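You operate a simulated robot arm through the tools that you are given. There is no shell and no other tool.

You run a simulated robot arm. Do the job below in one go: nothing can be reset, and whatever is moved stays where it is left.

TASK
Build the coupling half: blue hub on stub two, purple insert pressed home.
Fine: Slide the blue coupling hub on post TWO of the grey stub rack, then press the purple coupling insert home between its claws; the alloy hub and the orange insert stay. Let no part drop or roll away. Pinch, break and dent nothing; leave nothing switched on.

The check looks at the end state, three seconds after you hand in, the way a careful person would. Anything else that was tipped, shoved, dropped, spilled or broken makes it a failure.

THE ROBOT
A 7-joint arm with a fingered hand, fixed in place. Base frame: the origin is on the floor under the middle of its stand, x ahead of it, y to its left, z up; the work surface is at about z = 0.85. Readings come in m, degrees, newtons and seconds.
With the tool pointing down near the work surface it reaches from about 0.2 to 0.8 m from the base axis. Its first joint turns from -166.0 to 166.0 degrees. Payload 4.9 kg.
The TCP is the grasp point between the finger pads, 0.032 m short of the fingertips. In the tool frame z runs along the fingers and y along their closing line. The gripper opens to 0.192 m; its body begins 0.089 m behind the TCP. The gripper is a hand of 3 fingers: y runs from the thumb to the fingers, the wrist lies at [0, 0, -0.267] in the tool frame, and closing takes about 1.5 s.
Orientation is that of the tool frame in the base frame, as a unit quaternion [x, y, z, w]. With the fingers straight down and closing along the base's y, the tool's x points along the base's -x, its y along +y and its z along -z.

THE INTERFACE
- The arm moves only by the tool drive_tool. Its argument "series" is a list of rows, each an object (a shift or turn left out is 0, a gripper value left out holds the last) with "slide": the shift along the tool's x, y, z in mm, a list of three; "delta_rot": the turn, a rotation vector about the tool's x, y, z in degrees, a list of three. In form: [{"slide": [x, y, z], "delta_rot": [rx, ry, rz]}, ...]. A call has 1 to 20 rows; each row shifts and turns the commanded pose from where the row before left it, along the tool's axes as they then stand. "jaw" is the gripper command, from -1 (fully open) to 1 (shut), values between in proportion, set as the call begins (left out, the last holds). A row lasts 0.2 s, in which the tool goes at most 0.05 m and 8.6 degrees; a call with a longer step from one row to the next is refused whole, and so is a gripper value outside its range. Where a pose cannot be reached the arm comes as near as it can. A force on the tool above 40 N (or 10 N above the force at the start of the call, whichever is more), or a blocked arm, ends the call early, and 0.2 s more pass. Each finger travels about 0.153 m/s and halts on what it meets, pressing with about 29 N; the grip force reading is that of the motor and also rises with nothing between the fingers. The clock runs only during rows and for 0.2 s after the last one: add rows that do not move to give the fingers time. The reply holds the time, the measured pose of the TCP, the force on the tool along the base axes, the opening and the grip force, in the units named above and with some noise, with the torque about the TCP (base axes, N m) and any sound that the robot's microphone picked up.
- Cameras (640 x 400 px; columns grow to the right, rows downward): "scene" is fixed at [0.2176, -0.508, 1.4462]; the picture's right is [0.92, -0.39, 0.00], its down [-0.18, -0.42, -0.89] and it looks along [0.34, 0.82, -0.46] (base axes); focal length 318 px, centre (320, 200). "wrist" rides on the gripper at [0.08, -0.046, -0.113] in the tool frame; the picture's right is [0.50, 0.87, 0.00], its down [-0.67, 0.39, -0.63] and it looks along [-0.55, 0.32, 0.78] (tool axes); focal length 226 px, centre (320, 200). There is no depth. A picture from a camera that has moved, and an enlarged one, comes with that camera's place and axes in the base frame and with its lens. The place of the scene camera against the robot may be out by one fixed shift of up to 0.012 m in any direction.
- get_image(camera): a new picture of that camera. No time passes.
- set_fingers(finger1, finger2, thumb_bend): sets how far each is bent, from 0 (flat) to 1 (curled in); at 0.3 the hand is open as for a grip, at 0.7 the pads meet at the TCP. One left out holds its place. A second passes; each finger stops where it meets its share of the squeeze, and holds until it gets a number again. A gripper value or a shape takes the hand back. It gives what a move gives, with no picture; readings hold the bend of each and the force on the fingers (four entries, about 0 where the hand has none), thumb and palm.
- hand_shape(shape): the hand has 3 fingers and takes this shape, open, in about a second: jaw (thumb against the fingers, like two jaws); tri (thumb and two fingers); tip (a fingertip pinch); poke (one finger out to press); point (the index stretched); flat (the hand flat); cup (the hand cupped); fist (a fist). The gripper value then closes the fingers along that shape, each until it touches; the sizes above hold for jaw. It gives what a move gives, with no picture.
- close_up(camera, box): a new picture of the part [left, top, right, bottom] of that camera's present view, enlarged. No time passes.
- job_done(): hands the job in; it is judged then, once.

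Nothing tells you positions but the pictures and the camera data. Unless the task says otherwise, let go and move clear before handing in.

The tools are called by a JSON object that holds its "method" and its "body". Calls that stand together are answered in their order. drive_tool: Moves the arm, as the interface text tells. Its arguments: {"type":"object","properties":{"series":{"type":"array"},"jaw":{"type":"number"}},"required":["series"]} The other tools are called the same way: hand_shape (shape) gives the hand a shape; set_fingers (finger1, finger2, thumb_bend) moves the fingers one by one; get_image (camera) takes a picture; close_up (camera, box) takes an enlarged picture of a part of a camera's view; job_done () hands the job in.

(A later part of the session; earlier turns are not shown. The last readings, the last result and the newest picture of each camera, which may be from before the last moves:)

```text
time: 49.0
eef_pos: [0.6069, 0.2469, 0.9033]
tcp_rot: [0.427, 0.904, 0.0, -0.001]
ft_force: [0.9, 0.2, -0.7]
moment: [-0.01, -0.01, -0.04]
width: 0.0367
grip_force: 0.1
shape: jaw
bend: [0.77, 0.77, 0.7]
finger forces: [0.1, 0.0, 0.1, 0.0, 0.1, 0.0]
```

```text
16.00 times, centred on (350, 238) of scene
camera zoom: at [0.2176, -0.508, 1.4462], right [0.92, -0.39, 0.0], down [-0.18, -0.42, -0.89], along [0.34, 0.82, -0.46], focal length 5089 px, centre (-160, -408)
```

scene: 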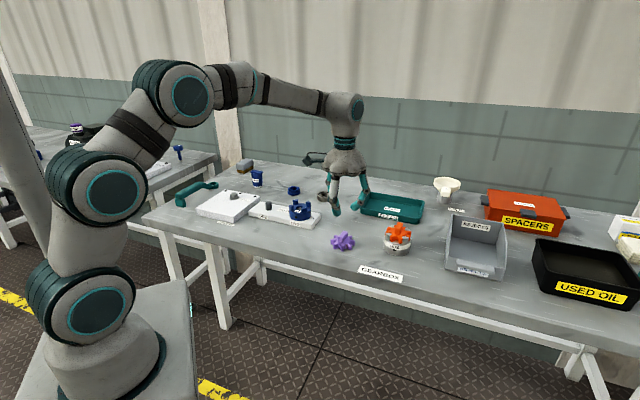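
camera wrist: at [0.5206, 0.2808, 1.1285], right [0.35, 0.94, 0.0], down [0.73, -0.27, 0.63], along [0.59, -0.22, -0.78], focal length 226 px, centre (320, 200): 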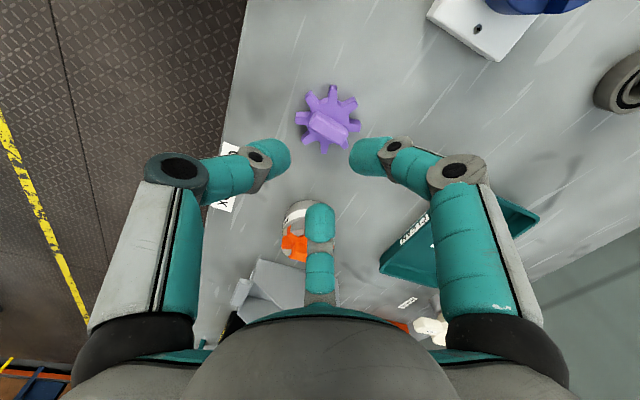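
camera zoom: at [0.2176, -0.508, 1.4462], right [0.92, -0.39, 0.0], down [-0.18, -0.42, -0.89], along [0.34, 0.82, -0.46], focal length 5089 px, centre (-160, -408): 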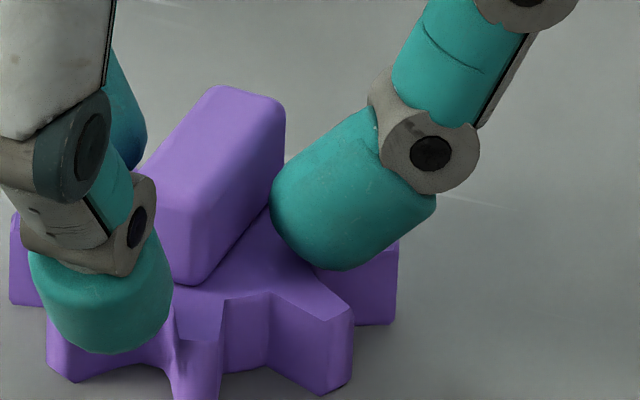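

No contact yet, and the fingertips sit about 7 mm below the rib's top. I'll close gradually and watch each finger's force.

{"method": "drive_tool", "body": {"series": [{"slide": [0, 0, 0]}, {"slide": [0, 0, 0]}], "jaw": 0.72}}

{"method": "drive_tool", "body": {"series": [{"slide": [0, 0, 0]}, {"slide": [0, 0, 0]}], "jaw": 0.76}}

{"method": "close_up", "body": {"camera": "wrist", "box": [224, 100, 416, 220]}}

```text
time: 49.6
eef_pos: [0.6057, 0.2474, 0.9032]
tcp_rot: [0.427, 0.904, 0.0, 0.0]
ft_force: [0.8, 0.2, -0.3]
moment: [-0.01, 0.01, 0.01]
width: 0.0273
grip_force: 0.0
shape: jaw
bend: [0.76, 0.76, 0.7]
finger forces: [0.0, 0.0, 0.0, 0.0, 0.0, 0.1]
```

```text
time: 50.2
eef_pos: [0.6072, 0.2477, 0.9024]
tcp_rot: [0.427, 0.904, 0.001, 0.0]
ft_force: [1.1, -0.3, -0.5]
moment: [-0.02, 0.01, -0.01]
width: 0.0234
grip_force: 0.0
shape: jaw
bend: [0.75, 0.75, 0.7]
finger forces: [0.0, 0.4, 0.0, 0.0, 0.1, 0.0]
```

```text
3.33 times, centred on (320, 160) of wrist
camera zoom: at [0.5197, 0.2804, 1.016], right [0.35, 0.94, 0.0], down [0.73, -0.27, 0.63], along [0.59, -0.22, -0.78], focal length 754 px, centre (320, 333)
```

zoom: 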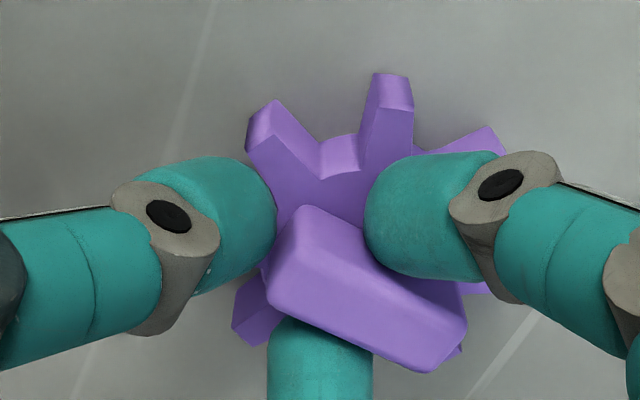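

{"method": "drive_tool", "body": {"series": [{"slide": [0, 0, 0]}, {"slide": [0, 0, 0]}], "jaw": 0.8}}

{"method": "close_up", "body": {"camera": "wrist", "box": [224, 100, 416, 220]}}

{"method": "close_up", "body": {"camera": "scene", "box": [334, 226, 366, 250]}}

```text
time: 50.8
eef_pos: [0.6056, 0.247, 0.9022]
tcp_rot: [0.426, 0.905, 0.0, 0.001]
ft_force: [1.0, -0.4, 1.8]
moment: [0.0, -0.04, -0.02]
width: 0.02
grip_force: 0.1
shape: jaw
bend: [0.74, 0.74, 0.7]
finger forces: [0.4, 1.1, 0.0, 0.0, 0.1, 0.0]
```

```text
3.33 times, centred on (320, 160) of wrist
camera zoom: at [0.5198, 0.2804, 1.016], right [0.35, 0.94, 0.0], down [0.73, -0.27, 0.63], along [0.59, -0.22, -0.78], focal length 754 px, centre (320, 333)
```

zoom: 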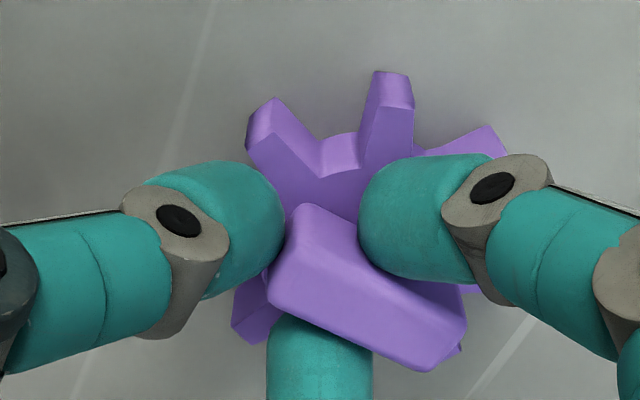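

```text
16.00 times, centred on (350, 238) of scene
camera zoom: at [0.2176, -0.508, 1.4462], right [0.92, -0.39, 0.0], down [-0.18, -0.42, -0.89], along [0.34, 0.82, -0.46], focal length 5089 px, centre (-160, -408)
```

zoom: 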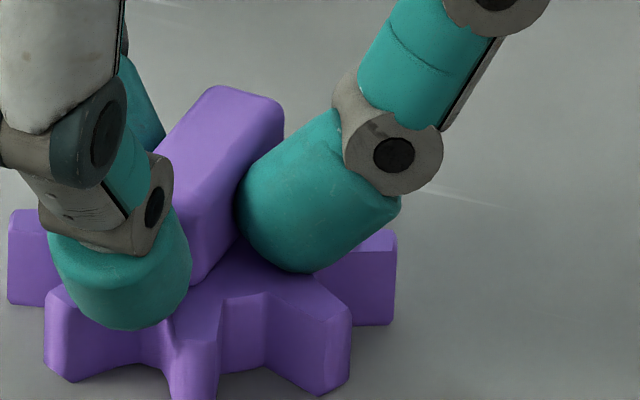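

{"method": "drive_tool", "body": {"series": [{"slide": [0, 0, 0]}, {"slide": [0, 0, 0]}], "jaw": 0.84}}

{"method": "close_up", "body": {"camera": "wrist", "box": [224, 100, 416, 220]}}

{"method": "close_up", "body": {"camera": "scene", "box": [334, 226, 366, 250]}}

```text
time: 51.4
eef_pos: [0.607, 0.2477, 0.9023]
tcp_rot: [0.427, 0.904, 0.0, 0.0]
ft_force: [0.5, -0.1, 0.2]
moment: [0.0, 0.04, 0.03]
width: 0.0155
grip_force: 29.2
shape: jaw
bend: [0.74, 0.74, 0.7]
finger forces: [22.5, 22.7, 0.1, 0.1, 25.1, 0.0]
```

```text
3.33 times, centred on (320, 160) of wrist
camera zoom: at [0.5196, 0.2804, 1.0158], right [0.35, 0.94, 0.0], down [0.73, -0.27, 0.63], along [0.59, -0.22, -0.78], focal length 754 px, centre (320, 333)
```

zoom: 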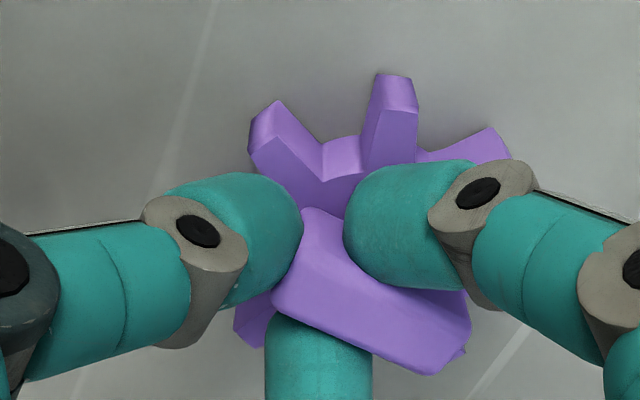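

```text
16.00 times, centred on (350, 238) of scene
camera zoom: at [0.2176, -0.508, 1.4462], right [0.92, -0.39, 0.0], down [-0.18, -0.42, -0.89], along [0.34, 0.82, -0.46], focal length 5089 px, centre (-160, -408)
```

zoom: 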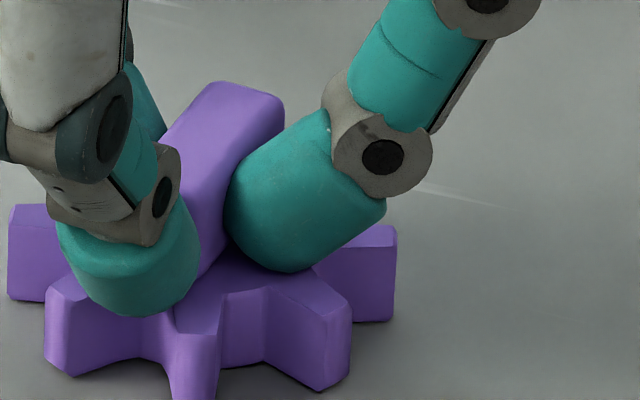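

All three fingers now grip the rib evenly at about 23–25 N. I'll lift a little and check that the insert stays level.

{"method": "drive_tool", "body": {"series": [{"slide": [0, 0, -2]}, {"slide": [0, 0, -3]}, {"slide": [0, 0, -5]}, {"slide": [0, 0, 0]}, {"slide": [0, 0, 0]}]}}

{"method": "close_up", "body": {"camera": "scene", "box": [324, 218, 372, 254]}}

{"method": "close_up", "body": {"camera": "wrist", "box": [224, 100, 416, 220]}}

```text
time: 52.6
eef_pos: [0.6055, 0.2479, 0.9144]
tcp_rot: [0.427, 0.904, 0.0, 0.0]
ft_force: [-0.1, 0.2, -0.1]
moment: [-0.03, 0.01, -0.01]
width: 0.0154
grip_force: 28.8
shape: jaw
bend: [0.74, 0.74, 0.7]
finger forces: [22.6, 22.6, 0.1, 0.1, 25.1, 0.0]
```

```text
11.11 times, centred on (348, 236) of scene
camera zoom: at [0.2176, -0.508, 1.4462], right [0.92, -0.39, 0.0], down [-0.18, -0.42, -0.89], along [0.34, 0.82, -0.46], focal length 3534 px, centre (9, -200)
```

zoom: 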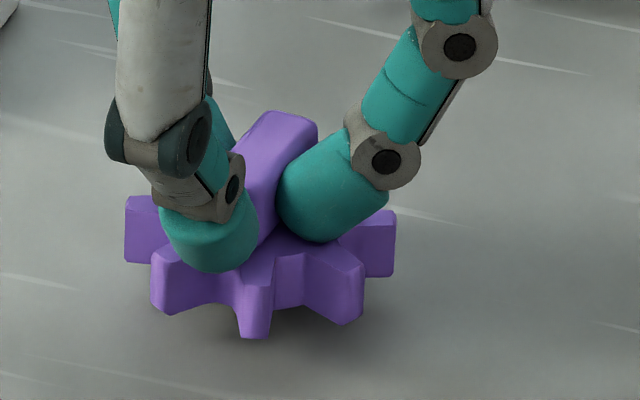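

```text
3.33 times, centred on (320, 160) of wrist
camera zoom: at [0.5193, 0.2805, 1.0259], right [0.35, 0.94, 0.0], down [0.73, -0.27, 0.63], along [0.59, -0.22, -0.78], focal length 754 px, centre (320, 333)
```

zoom: 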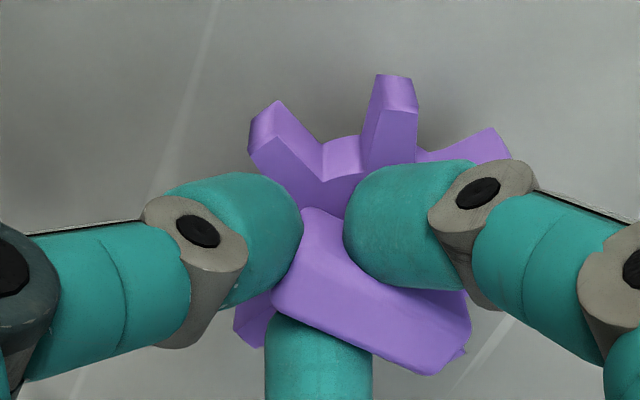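

The insert is held firmly and level. I'll raise it clear and measure its exact pose in the hand from the visible lobes.

{"method": "drive_tool", "body": {"series": [{"slide": [0, 0, -10]}, {"slide": [0, 0, -15]}, {"slide": [0, 0, -20]}, {"slide": [0, 0, -20]}, {"slide": [0, 0, -20]}, {"slide": [0, 0, -5]}, {"slide": [0, 0, 0]}]}}

{"method": "close_up", "body": {"camera": "wrist", "box": [288, 116, 384, 176]}}

{"method": "close_up", "body": {"camera": "wrist", "box": [280, 154, 376, 214]}}

{"method": "close_up", "body": {"camera": "scene", "box": [314, 180, 378, 228]}}

```text
time: 54.2
eef_pos: [0.6061, 0.2471, 1.0037]
tcp_rot: [0.428, 0.904, 0.0, 0.0]
ft_force: [0.1, 0.9, -1.0]
moment: [-0.06, 0.01, -0.02]
width: 0.0155
grip_force: 28.8
shape: jaw
bend: [0.74, 0.74, 0.7]
finger forces: [22.5, 22.6, 0.0, 0.1, 25.0, 0.1]
```

```text
6.67 times, centred on (336, 146) of wrist
camera zoom: at [0.5199, 0.2802, 1.1165], right [0.35, 0.94, 0.0], down [0.73, -0.27, 0.63], along [0.59, -0.22, -0.78], focal length 1507 px, centre (213, 560)
```

zoom: 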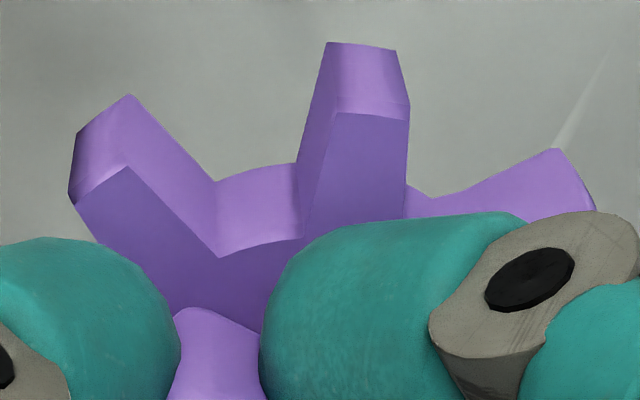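

```text
6.67 times, centred on (328, 184) of wrist
camera zoom: at [0.5199, 0.2802, 1.1165], right [0.35, 0.94, 0.0], down [0.73, -0.27, 0.63], along [0.59, -0.22, -0.78], focal length 1507 px, centre (267, 307)
```

zoom: 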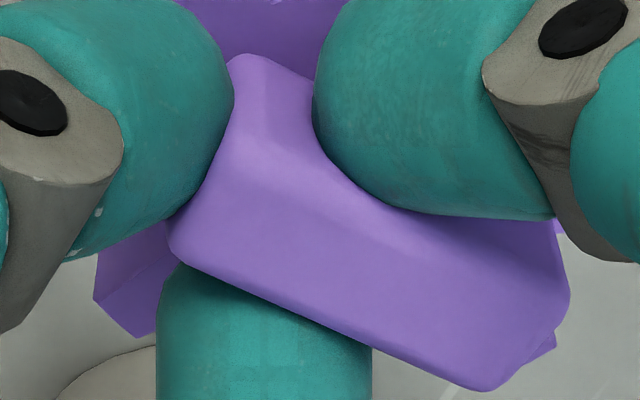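

```text
8.33 times, centred on (346, 204) of scene
camera zoom: at [0.2176, -0.508, 1.4462], right [0.92, -0.39, 0.0], down [-0.18, -0.42, -0.89], along [0.34, 0.82, -0.46], focal length 2650 px, centre (103, 167)
```

zoom: 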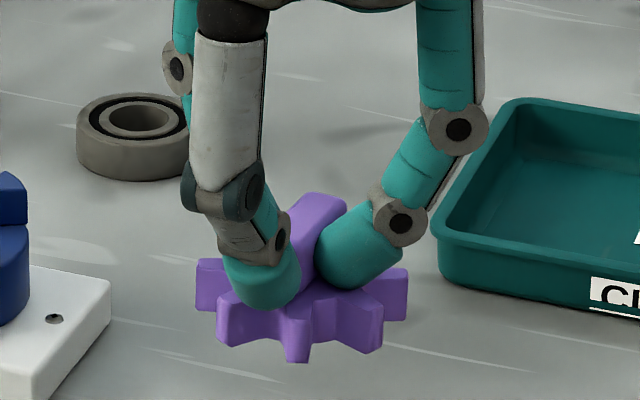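

The insert sits in the hand with its centre at tool (−0.5, 13.7) mm and did not rotate when gripped. To line the lobes up with the gaps between the claws it needs +10.55° of yaw. I'll turn and carry it over the hub, well above the claws.

{"method": "drive_tool", "body": {"series": [{"delta_rot": [0, 0, -3.5]}, {"delta_rot": [0, 0, -3.5]}, {"delta_rot": [0, 0, -3.55]}, {"slide": [9, 4.9, 0]}, {"slide": [18.1, 9.85, 0]}, {"slide": [18.1, 9.85, 0]}, {"slide": [18.1, 9.85, 0]}, {"slide": [18.1, 9.85, 0]}, {"slide": [18.1, 9.85, 0]}, {"slide": [18.1, 9.85, 0]}, {"slide": [18.1, 9.85, 0]}, {"slide": [18.1, 9.85, 0]}, {"slide": [18.0, 9.8, 0]}, {"slide": [8.9, 4.8, 0]}, {"slide": [0, 0, 0]}, {"slide": [0, 0, 0]}]}}

{"method": "get_image", "body": {"camera": "wrist"}}

{"method": "close_up", "body": {"camera": "scene", "box": [264, 160, 344, 220]}}

```text
time: 57.6
eef_pos: [0.5301, 0.4402, 1.0035]
tcp_rot: [0.342, 0.94, 0.0, 0.0]
ft_force: [-0.3, -0.2, -0.8]
moment: [0.0, -0.01, -0.01]
width: 0.0154
grip_force: 29.1
shape: jaw
bend: [0.74, 0.74, 0.7]
finger forces: [22.6, 22.7, 0.0, 0.0, 25.1, 0.1]
```

```text
taken
camera wrist: at [0.4394, 0.4564, 1.1158], right [0.17, 0.98, 0.0], down [0.76, -0.13, 0.63], along [0.62, -0.11, -0.78], focal length 226 px, centre (320, 200)
```

wrist: 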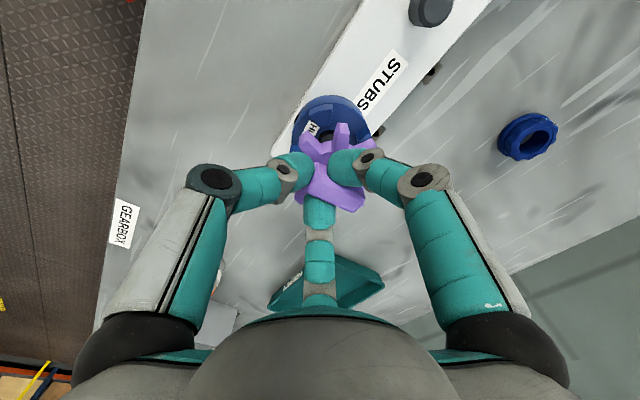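

```text
6.67 times, centred on (304, 190) of scene
camera zoom: at [0.2176, -0.508, 1.4462], right [0.92, -0.39, 0.0], down [-0.18, -0.42, -0.89], along [0.34, 0.82, -0.46], focal length 2120 px, centre (427, 267)
```

zoom: 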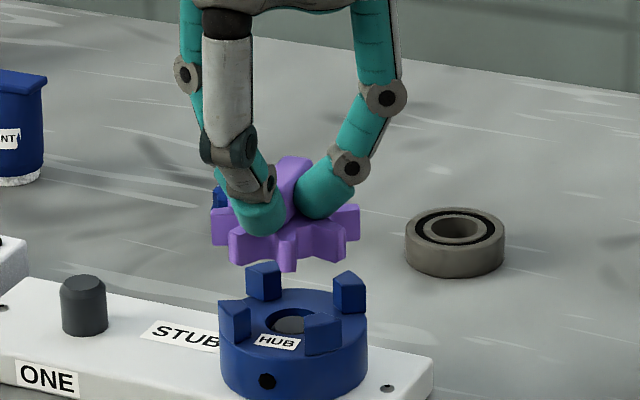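

{"method": "close_up", "body": {"camera": "scene", "box": [286, 180, 324, 220]}}

{"method": "close_up", "body": {"camera": "wrist", "box": [272, 86, 384, 156]}}

```text
10.00 times, centred on (305, 200) of scene
camera zoom: at [0.2176, -0.508, 1.4462], right [0.92, -0.39, 0.0], down [-0.18, -0.42, -0.89], along [0.34, 0.82, -0.46], focal length 3180 px, centre (470, 200)
```

zoom: 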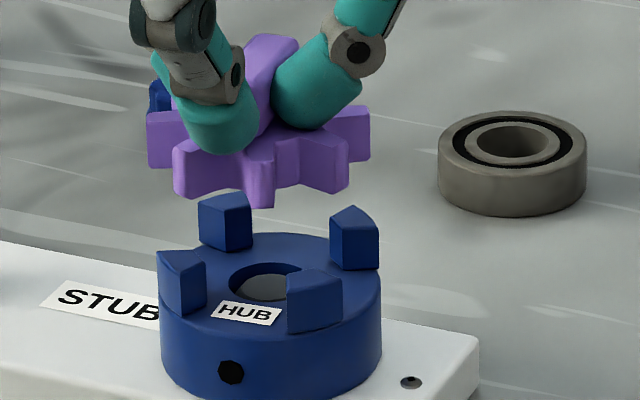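

```text
5.71 times, centred on (328, 121) of wrist
camera zoom: at [0.4394, 0.4564, 1.1158], right [0.17, 0.98, 0.0], down [0.76, -0.13, 0.63], along [0.62, -0.11, -0.78], focal length 1292 px, centre (274, 651)
```

zoom: 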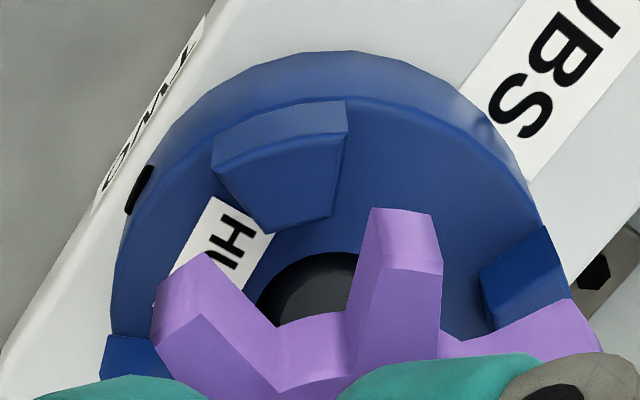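

Both views agree that the insert sits about 2 mm off the hub's axis, and the yaw matches. I'll correct by tool (−1.8, +0.6) mm, lower to just above the claws and recheck.

{"method": "drive_tool", "body": {"series": [{"slide": [-1.8, 0.6, 0]}, {"slide": [0, 0, 6]}, {"slide": [0, 0, 6]}, {"slide": [0, 0, 6]}, {"slide": [0, 0, 5]}, {"slide": [0, 0, 3]}, {"slide": [0, 0, 0]}, {"slide": [0, 0, 0]}]}}

{"method": "close_up", "body": {"camera": "scene", "box": [286, 185, 324, 221]}}

{"method": "close_up", "body": {"camera": "wrist", "box": [272, 96, 384, 166]}}

```text
time: 59.4
eef_pos: [0.5331, 0.4402, 0.9753]
tcp_rot: [0.342, 0.94, 0.0, 0.0]
ft_force: [0.4, -1.0, -1.1]
moment: [-0.03, -0.02, 0.02]
width: 0.0153
grip_force: 29.1
shape: jaw
bend: [0.74, 0.74, 0.7]
finger forces: [22.5, 22.6, 0.0, 0.0, 25.1, 0.0]
```

```text
11.11 times, centred on (305, 203) of scene
camera zoom: at [0.2176, -0.508, 1.4462], right [0.92, -0.39, 0.0], down [-0.18, -0.42, -0.89], along [0.34, 0.82, -0.46], focal length 3534 px, centre (487, 167)
```

zoom: 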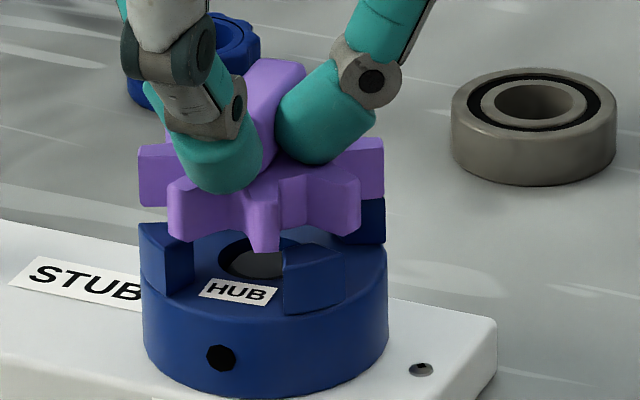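

```text
5.71 times, centred on (328, 131) of wrist
camera zoom: at [0.4414, 0.4553, 1.0893], right [0.17, 0.98, 0.0], down [0.76, -0.13, 0.63], along [0.62, -0.11, -0.78], focal length 1292 px, centre (274, 594)
```

zoom: 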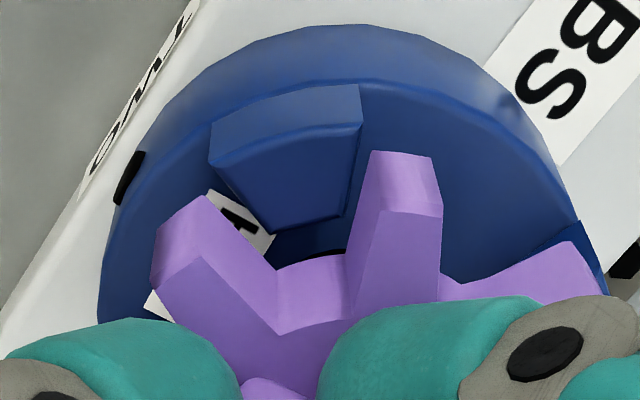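

The insert is now within about 0.3 mm and 1° of the hub's gaps in both views. I'll lower in small steps, watching the force.

{"method": "drive_tool", "body": {"series": [{"slide": [0, 0, 2]}, {"slide": [0, 0, 2]}, {"slide": [0, 0, 2]}, {"slide": [0, 0, 0]}]}}

{"method": "close_up", "body": {"camera": "scene", "box": [286, 185, 324, 221]}}

{"method": "close_up", "body": {"camera": "wrist", "box": [272, 96, 384, 166]}}

```text
time: 60.4
eef_pos: [0.5324, 0.4384, 0.9717]
tcp_rot: [0.343, 0.939, 0.0, 0.001]
ft_force: [-0.3, -0.9, -0.6]
moment: [0.01, 0.0, -0.03]
width: 0.0156
grip_force: 28.9
shape: jaw
bend: [0.74, 0.74, 0.7]
finger forces: [22.6, 22.6, 0.0, 0.1, 25.0, 0.1]
```

```text
11.11 times, centred on (305, 203) of scene
camera zoom: at [0.2176, -0.508, 1.4462], right [0.92, -0.39, 0.0], down [-0.18, -0.42, -0.89], along [0.34, 0.82, -0.46], focal length 3534 px, centre (487, 167)
```

zoom: 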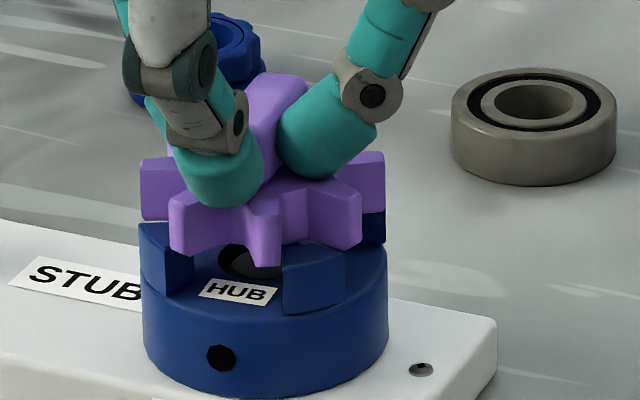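

```text
5.71 times, centred on (328, 131) of wrist
camera zoom: at [0.4417, 0.4551, 1.0844], right [0.17, 0.98, 0.0], down [0.76, -0.13, 0.63], along [0.62, -0.11, -0.78], focal length 1292 px, centre (274, 594)
```

zoom: 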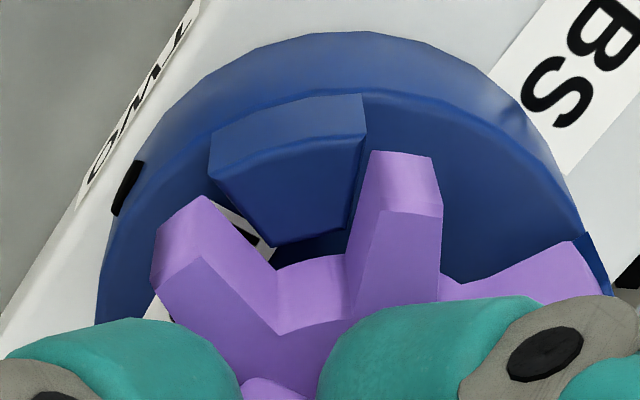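

{"method": "drive_tool", "body": {"series": [{"slide": [0, 0, 1.5]}, {"slide": [0, 0, 1.5]}, {"slide": [0, 0, 1.5]}, {"slide": [0, 0, 0]}]}}

{"method": "close_up", "body": {"camera": "scene", "box": [286, 185, 324, 221]}}

{"method": "close_up", "body": {"camera": "wrist", "box": [272, 96, 384, 166]}}

```text
time: 61.4
eef_pos: [0.5314, 0.4399, 0.967]
tcp_rot: [0.342, 0.94, 0.001, 0.0]
ft_force: [-0.1, -0.1, -0.4]
moment: [-0.01, 0.01, 0.03]
width: 0.0155
grip_force: 28.8
shape: jaw
bend: [0.74, 0.74, 0.7]
finger forces: [22.5, 22.6, 0.0, 0.0, 25.0, 0.0]
```

```text
11.11 times, centred on (305, 203) of scene
camera zoom: at [0.2176, -0.508, 1.4462], right [0.92, -0.39, 0.0], down [-0.18, -0.42, -0.89], along [0.34, 0.82, -0.46], focal length 3534 px, centre (487, 167)
```

zoom: 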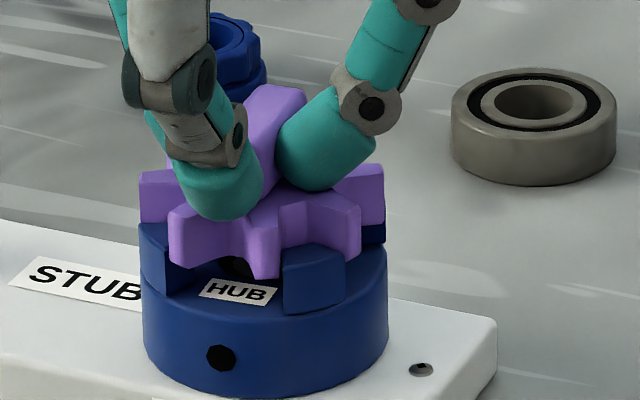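

```text
5.71 times, centred on (328, 131) of wrist
camera zoom: at [0.4413, 0.4552, 1.08], right [0.17, 0.98, 0.0], down [0.76, -0.13, 0.63], along [0.62, -0.11, -0.78], focal length 1292 px, centre (274, 594)
```

zoom: 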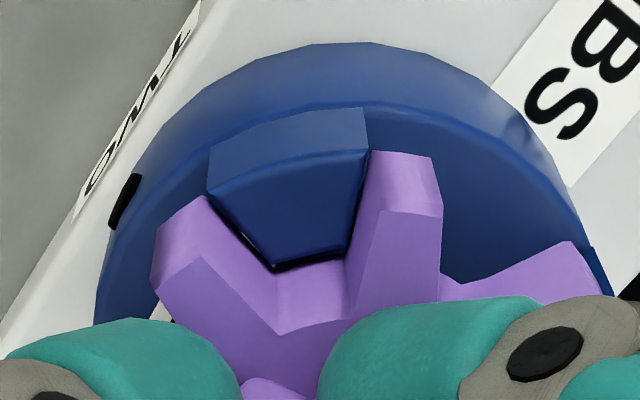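

The claw now sits in the gap between lobes with a sliver of clearance and no force. I'll continue down, with a 0.3 mm nudge.

{"method": "drive_tool", "body": {"series": [{"slide": [0.15, 0.26, 1]}, {"slide": [0, 0, 1.5]}, {"slide": [0, 0, 1.5]}, {"slide": [0, 0, 0]}]}}

{"method": "close_up", "body": {"camera": "scene", "box": [286, 185, 324, 221]}}

{"method": "close_up", "body": {"camera": "wrist", "box": [272, 96, 384, 166]}}

```text
time: 62.4
eef_pos: [0.5329, 0.4396, 0.9632]
tcp_rot: [0.342, 0.94, 0.001, 0.0]
ft_force: [-0.3, -0.1, -1.1]
moment: [0.01, 0.01, -0.02]
width: 0.0153
grip_force: 28.9
shape: jaw
bend: [0.74, 0.74, 0.7]
finger forces: [22.5, 22.6, 0.1, 0.0, 25.0, 0.0]
```

```text
11.11 times, centred on (305, 203) of scene
camera zoom: at [0.2176, -0.508, 1.4462], right [0.92, -0.39, 0.0], down [-0.18, -0.42, -0.89], along [0.34, 0.82, -0.46], focal length 3534 px, centre (487, 167)
```

zoom: 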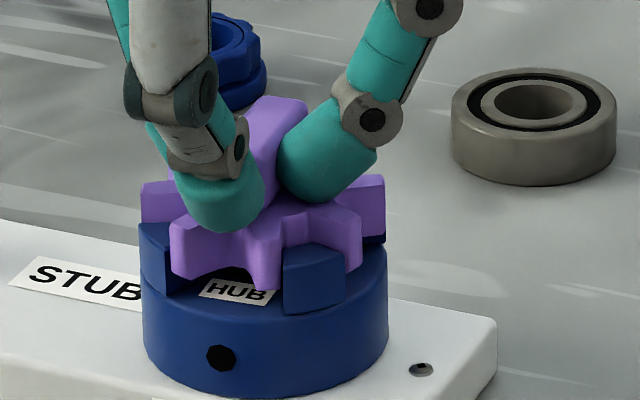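

```text
5.71 times, centred on (328, 131) of wrist
camera zoom: at [0.4418, 0.4557, 1.0757], right [0.17, 0.98, 0.0], down [0.76, -0.13, 0.63], along [0.62, -0.11, -0.78], focal length 1292 px, centre (274, 594)
```

zoom: 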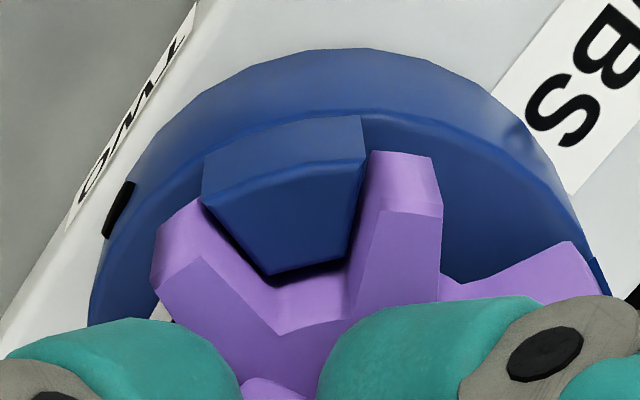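

{"method": "drive_tool", "body": {"series": [{"slide": [0, 0, 1.5]}, {"slide": [0, 0, 1.5]}, {"slide": [0, 0, 1.5]}, {"slide": [0, 0, 0]}]}}

{"method": "close_up", "body": {"camera": "scene", "box": [286, 185, 324, 221]}}

{"method": "close_up", "body": {"camera": "wrist", "box": [272, 96, 384, 166]}}

```text
time: 63.4
eef_pos: [0.5322, 0.4393, 0.9589]
tcp_rot: [0.343, 0.939, 0.0, 0.0]
ft_force: [0.2, -0.1, -0.9]
moment: [0.0, -0.01, -0.01]
width: 0.0156
grip_force: 29.2
shape: jaw
bend: [0.74, 0.74, 0.7]
finger forces: [22.5, 22.6, 0.0, 0.0, 25.0, 0.0]
```

```text
11.11 times, centred on (305, 203) of scene
camera zoom: at [0.2176, -0.508, 1.4462], right [0.92, -0.39, 0.0], down [-0.18, -0.42, -0.89], along [0.34, 0.82, -0.46], focal length 3534 px, centre (487, 167)
```

zoom: 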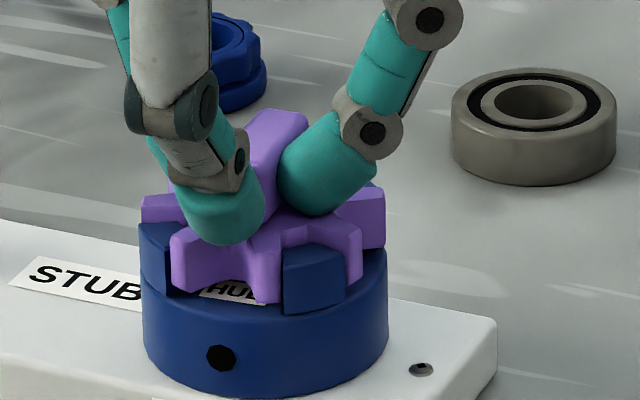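

```text
5.71 times, centred on (328, 131) of wrist
camera zoom: at [0.4417, 0.4554, 1.0713], right [0.17, 0.98, 0.0], down [0.76, -0.13, 0.63], along [0.62, -0.11, -0.78], focal length 1292 px, centre (274, 594)
```

zoom: 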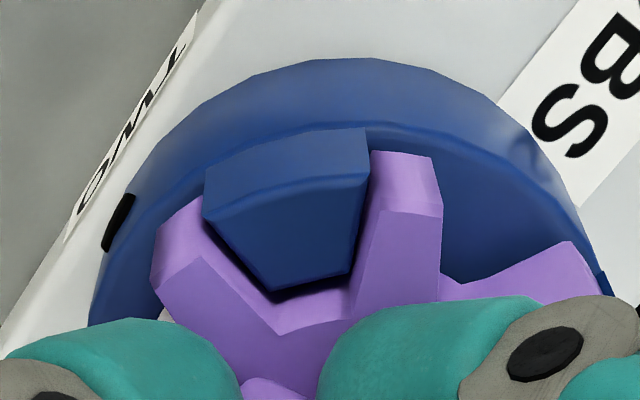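

{"method": "drive_tool", "body": {"series": [{"slide": [0, 0, 1]}, {"slide": [0, 0, 1]}, {"slide": [0, 0, 1]}, {"slide": [0, 0, 0]}]}}

{"method": "close_up", "body": {"camera": "scene", "box": [286, 185, 324, 221]}}

{"method": "close_up", "body": {"camera": "wrist", "box": [272, 96, 384, 166]}}

```text
time: 64.4
eef_pos: [0.5327, 0.4393, 0.9534]
tcp_rot: [0.341, 0.94, 0.0, 0.0]
ft_force: [-0.6, -0.2, -1.0]
moment: [0.01, 0.03, 0.0]
width: 0.0156
grip_force: 29.5
shape: jaw
bend: [0.74, 0.74, 0.7]
finger forces: [22.5, 22.6, 0.0, 0.0, 25.0, 0.0]
```

```text
11.11 times, centred on (305, 203) of scene
camera zoom: at [0.2176, -0.508, 1.4462], right [0.92, -0.39, 0.0], down [-0.18, -0.42, -0.89], along [0.34, 0.82, -0.46], focal length 3534 px, centre (487, 167)
```

zoom: 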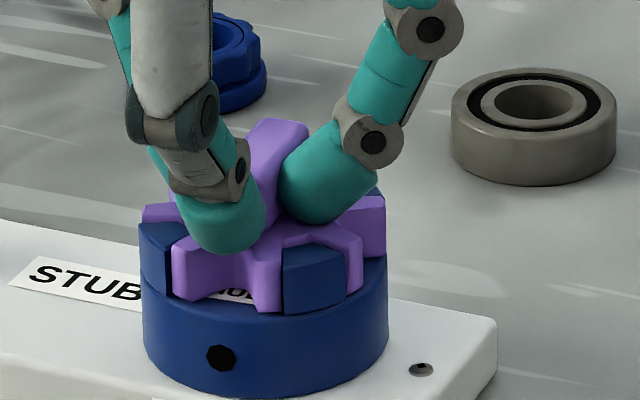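

```text
5.71 times, centred on (328, 131) of wrist
camera zoom: at [0.442, 0.4558, 1.0678], right [0.17, 0.98, 0.0], down [0.76, -0.13, 0.63], along [0.62, -0.11, -0.78], focal length 1292 px, centre (274, 594)
```

zoom: 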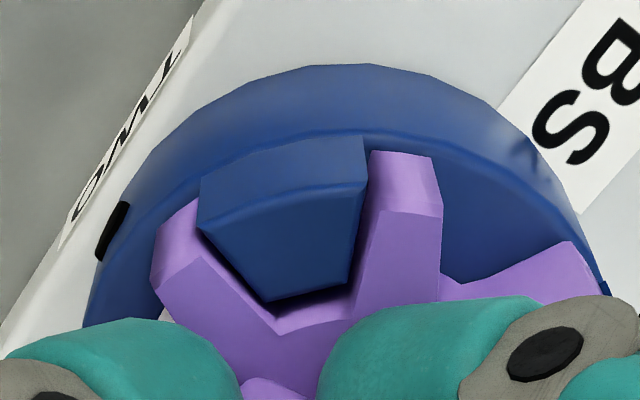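

{"method": "drive_tool", "body": {"series": [{"slide": [0, 0, 1]}, {"slide": [0, 0, 1]}, {"slide": [0, 0, 0]}]}}

{"method": "close_up", "body": {"camera": "scene", "box": [290, 193, 322, 219]}}

```text
time: 65.2
eef_pos: [0.5319, 0.4404, 0.9548]
tcp_rot: [0.341, 0.94, 0.0, 0.0]
ft_force: [-5.0, -1.4, 4.9]
moment: [-0.06, 0.12, -0.06]
width: 0.0158
grip_force: 28.9
shape: jaw
bend: [0.74, 0.74, 0.7]
finger forces: [23.4, 22.8, 0.0, 0.1, 29.3, 0.1]
heard: snap
```

```text
15.38 times, centred on (306, 206) of scene
camera zoom: at [0.2176, -0.508, 1.4462], right [0.92, -0.39, 0.0], down [-0.18, -0.42, -0.89], along [0.34, 0.82, -0.46], focal length 4893 px, centre (535, 108)
```

zoom: 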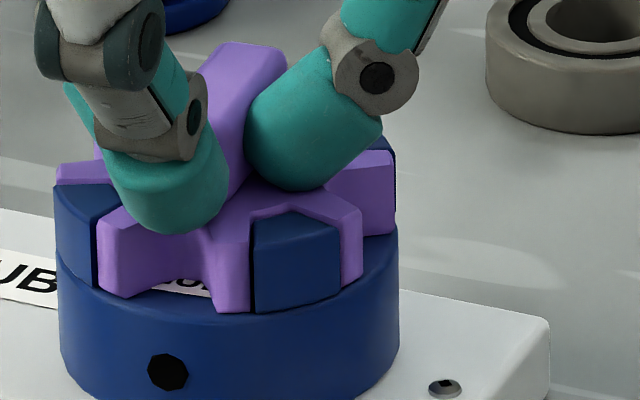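

I heard a snap as the insert reached the bottom of the claws, and a small reaction force appeared. I'll check that it's really home before letting go.

{"method": "close_up", "body": {"camera": "scene", "box": [294, 200, 320, 218]}}

{"method": "close_up", "body": {"camera": "wrist", "box": [272, 96, 384, 166]}}

{"method": "drive_tool", "body": {"series": [{"slide": [0, 0, 0]}]}}

```text
16.00 times, centred on (307, 209) of scene
camera zoom: at [0.2176, -0.508, 1.4462], right [0.92, -0.39, 0.0], down [-0.18, -0.42, -0.89], along [0.34, 0.82, -0.46], focal length 5089 px, centre (528, 56)
```

zoom: 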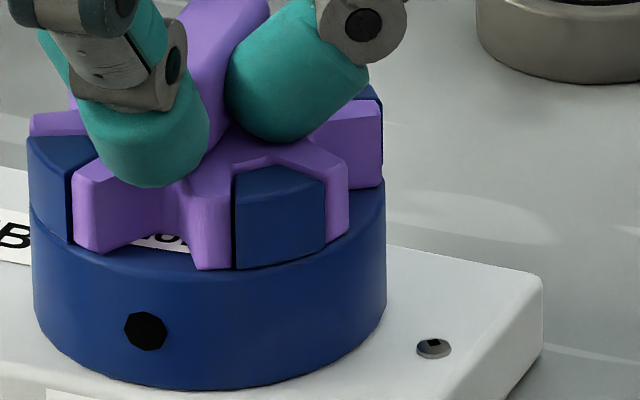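

```text
5.71 times, centred on (328, 131) of wrist
camera zoom: at [0.4418, 0.4556, 1.0671], right [0.17, 0.98, 0.0], down [0.76, -0.13, 0.63], along [0.62, -0.11, -0.78], focal length 1292 px, centre (274, 594)
```

zoom: 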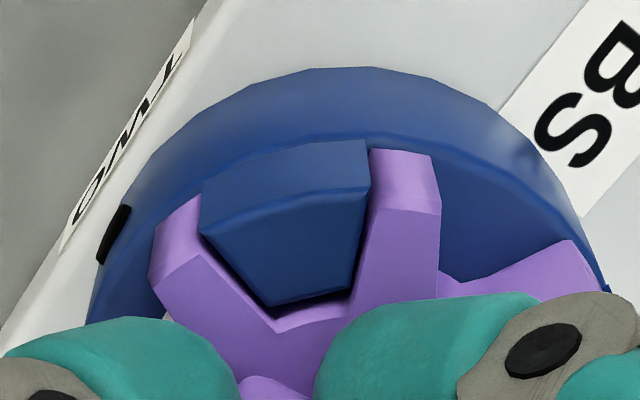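

```text
time: 65.6
eef_pos: [0.5325, 0.4394, 0.9538]
tcp_rot: [0.341, 0.94, 0.0, -0.001]
ft_force: [-6.3, -1.9, 6.2]
moment: [-0.02, 0.14, -0.02]
width: 0.0154
grip_force: 29.1
shape: jaw
bend: [0.74, 0.74, 0.7]
finger forces: [23.7, 22.7, 0.1, 0.1, 30.3, 0.1]
```

{"method": "drive_tool", "body": {"series": [{"slide": [0.5, -0.8, 0.5]}, {"slide": [0, 0, 0.7]}, {"slide": [0, 0, 0]}]}}

{"method": "close_up", "body": {"camera": "wrist", "box": [272, 96, 384, 166]}}

{"method": "close_up", "body": {"camera": "scene", "box": [294, 200, 320, 218]}}

```text
time: 66.4
eef_pos: [0.5321, 0.4388, 0.9536]
tcp_rot: [0.342, 0.94, 0.0, 0.001]
ft_force: [-2.6, -2.4, 13.9]
moment: [-0.01, 0.03, 0.02]
width: 0.0156
grip_force: 29.1
shape: jaw
bend: [0.74, 0.74, 0.69]
finger forces: [24.6, 25.1, 0.0, 0.0, 30.1, 0.0]
```

```text
5.71 times, centred on (328, 131) of wrist
camera zoom: at [0.4412, 0.4553, 1.0663], right [0.17, 0.98, 0.0], down [0.76, -0.13, 0.63], along [0.62, -0.11, -0.77], focal length 1292 px, centre (274, 594)
```

zoom: 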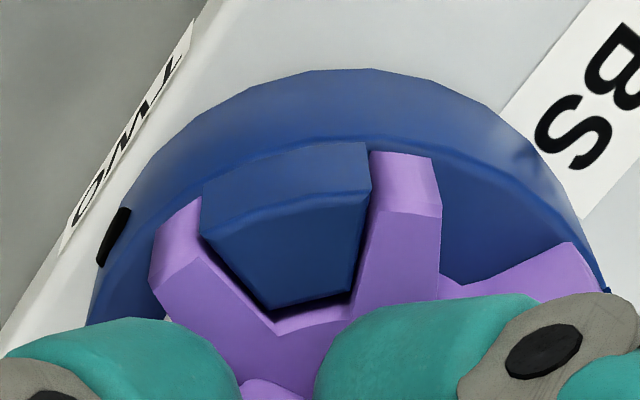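

```text
16.00 times, centred on (307, 209) of scene
camera zoom: at [0.2176, -0.508, 1.4462], right [0.92, -0.39, 0.0], down [-0.18, -0.42, -0.89], along [0.34, 0.82, -0.46], focal length 5089 px, centre (528, 56)
```

zoom: 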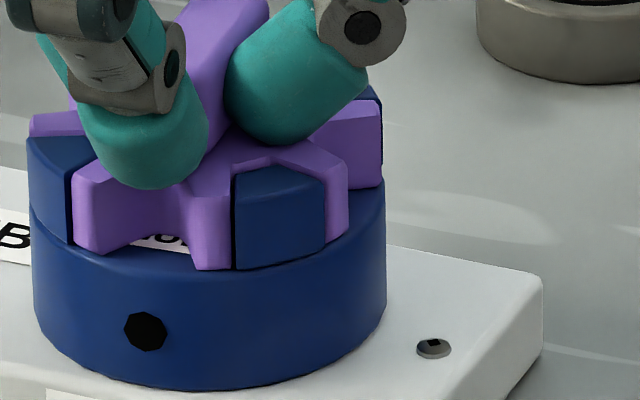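

The insert didn't move under 14 N, so it's fully home. I'll ease off the press and open slightly. The fingers already cleared the lobes at that opening. Then I'll rise straight up.

{"method": "drive_tool", "body": {"series": [{"slide": [0, 0, -1]}, {"slide": [0, 0, -1]}, {"slide": [0, 0, 0]}]}}

```text
time: 67.2
eef_pos: [0.5306, 0.4387, 0.9539]
tcp_rot: [0.342, 0.94, 0.0, 0.0]
ft_force: [4.6, -0.9, 7.3]
moment: [0.02, -0.17, 0.0]
width: 0.0157
grip_force: 28.6
shape: jaw
bend: [0.74, 0.74, 0.69]
finger forces: [24.0, 27.2, 0.0, 0.0, 25.5, 0.1]
```

{"method": "drive_tool", "body": {"series": [{"slide": [0, 0, -1]}, {"slide": [0, 0, 0]}]}}

{"method": "drive_tool", "body": {"series": [{"slide": [0, 0, 0]}, {"slide": [0, 0, 0]}], "jaw": 0.66}}

{"method": "close_up", "body": {"camera": "wrist", "box": [224, 96, 416, 216]}}

{"method": "close_up", "body": {"camera": "scene", "box": [288, 190, 324, 220]}}

```text
time: 67.8
eef_pos: [0.53, 0.4379, 0.953]
tcp_rot: [0.342, 0.94, -0.001, -0.001]
ft_force: [0.4, -0.2, 0.9]
moment: [0.01, -0.01, -0.01]
width: 0.0155
grip_force: 29.3
shape: jaw
bend: [0.74, 0.74, 0.69]
finger forces: [24.2, 25.0, 0.1, 0.0, 27.5, 0.1]
heard: snap
```

```text
time: 68.4
eef_pos: [0.5305, 0.438, 0.9562]
tcp_rot: [0.342, 0.94, 0.0, 0.0]
ft_force: [-0.3, -0.7, 0.2]
moment: [0.02, 0.01, -0.02]
width: 0.0326
grip_force: 0.0
shape: jaw
bend: [0.76, 0.76, 0.7]
finger forces: [0.0, 0.0, 0.0, 0.0, 0.1, 0.0]
```

```text
3.33 times, centred on (320, 156) of wrist
camera zoom: at [0.4406, 0.4556, 1.0681], right [0.17, 0.98, 0.0], down [0.76, -0.13, 0.63], along [0.62, -0.11, -0.78], focal length 754 px, centre (320, 347)
```

zoom: 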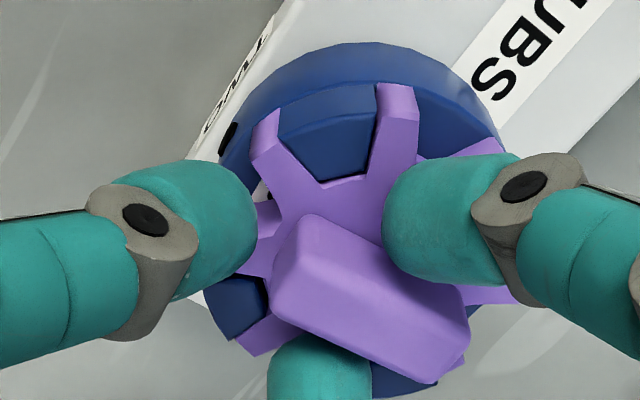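

```text
13.33 times, centred on (306, 205) of scene
camera zoom: at [0.2176, -0.508, 1.4462], right [0.92, -0.39, 0.0], down [-0.18, -0.42, -0.89], along [0.34, 0.82, -0.46], focal length 4241 px, centre (507, 133)
```

zoom: 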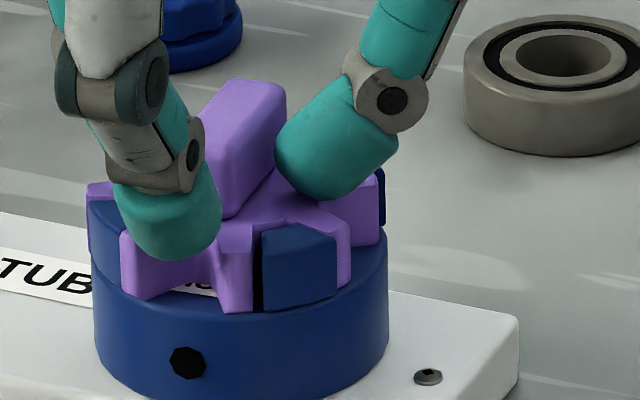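

There was a second snap as I eased off, so I need to check that the insert is still home. I'll back the hand off carefully and inspect.

{"method": "drive_tool", "body": {"series": [{"slide": [0, 0, -1.5]}, {"slide": [0, 0, -1.5]}, {"slide": [0, 0, 0]}], "jaw": 0.6}}

{"method": "drive_tool", "body": {"series": [{"slide": [0, 0, -4]}, {"slide": [0, 0, -6]}, {"slide": [0, 0, -10]}, {"slide": [0, 0, -15]}, {"slide": [0, 0, -20]}, {"slide": [0, 0, -20]}, {"slide": [0, 0, 0]}], "jaw": 0.5}}

{"method": "close_up", "body": {"camera": "scene", "box": [288, 190, 324, 220]}}

{"method": "get_image", "body": {"camera": "wrist"}}

```text
time: 69.2
eef_pos: [0.531, 0.4391, 0.958]
tcp_rot: [0.342, 0.94, 0.001, 0.001]
ft_force: [-0.4, 0.2, -0.8]
moment: [0.0, -0.03, 0.03]
width: 0.038
grip_force: 0.0
shape: jaw
bend: [0.77, 0.77, 0.7]
finger forces: [0.0, 0.0, 0.0, 0.1, 0.0, 0.0]
```

```text
time: 70.8
eef_pos: [0.531, 0.4394, 1.0323]
tcp_rot: [0.342, 0.94, 0.0, 0.0]
ft_force: [0.1, 0.0, 0.5]
moment: [-0.01, 0.01, -0.01]
width: 0.0476
grip_force: 0.0
shape: jaw
bend: [0.78, 0.78, 0.7]
finger forces: [0.0, 0.1, 0.0, 0.0, 0.1, 0.0]
```

```text
13.33 times, centred on (306, 205) of scene
camera zoom: at [0.2176, -0.508, 1.4462], right [0.92, -0.39, 0.0], down [-0.18, -0.42, -0.89], along [0.34, 0.82, -0.46], focal length 4241 px, centre (507, 133)
```

zoom: 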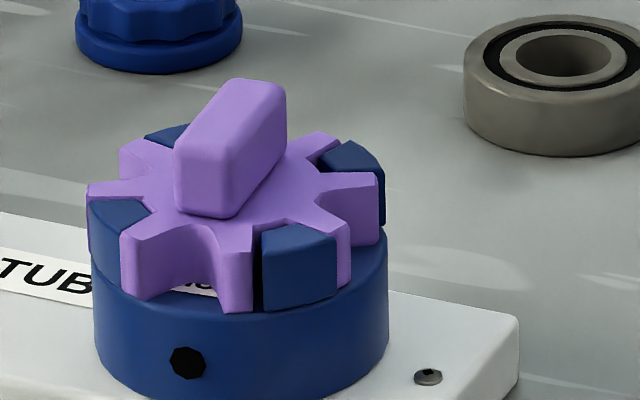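

```text
taken
camera wrist: at [0.441, 0.4561, 1.1463], right [0.17, 0.98, 0.0], down [0.76, -0.13, 0.63], along [0.62, -0.11, -0.78], focal length 226 px, centre (320, 200)
```

wrist: 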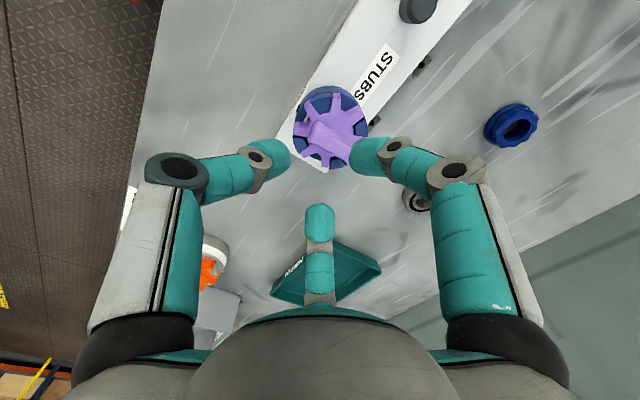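

{"method": "close_up", "body": {"camera": "scene", "box": [380, 222, 416, 252]}}

{"method": "close_up", "body": {"camera": "wrist", "box": [282, 76, 378, 176]}}

{"method": "close_up", "body": {"camera": "scene", "box": [294, 200, 318, 215]}}

```text
13.33 times, centred on (398, 237) of scene
camera zoom: at [0.2176, -0.508, 1.4462], right [0.92, -0.39, 0.0], down [-0.18, -0.42, -0.89], along [0.34, 0.82, -0.46], focal length 4241 px, centre (-720, -293)
```

zoom: 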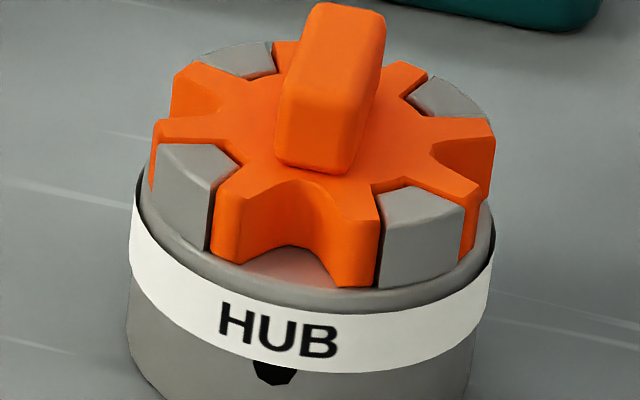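

```text
4.00 times, centred on (330, 126) of wrist
camera zoom: at [0.441, 0.4561, 1.1463], right [0.17, 0.98, 0.0], down [0.76, -0.13, 0.63], along [0.62, -0.11, -0.78], focal length 904 px, centre (280, 496)
```

zoom: 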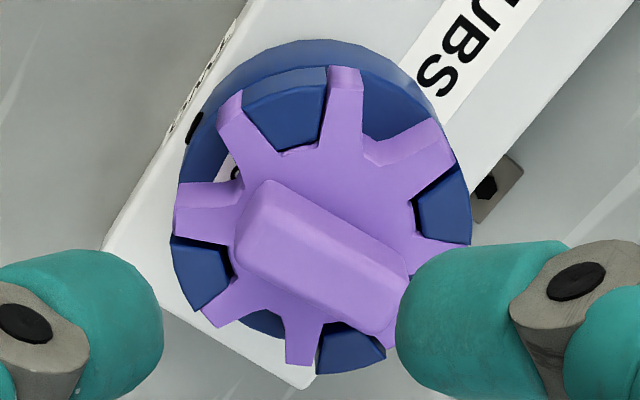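

```text
16.00 times, centred on (306, 208) of scene
camera zoom: at [0.2176, -0.508, 1.4462], right [0.92, -0.39, 0.0], down [-0.18, -0.42, -0.89], along [0.34, 0.82, -0.46], focal length 5089 px, centre (544, 80)
```

zoom: 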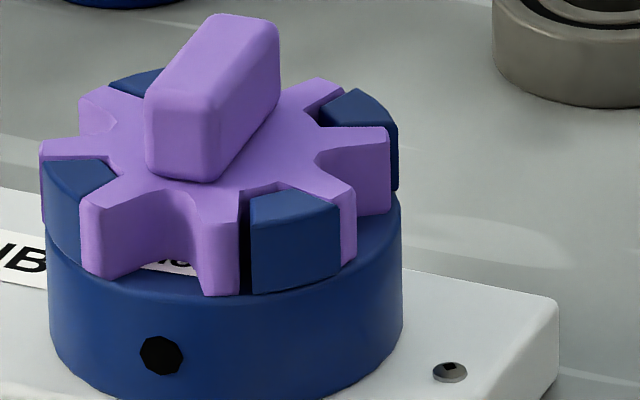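

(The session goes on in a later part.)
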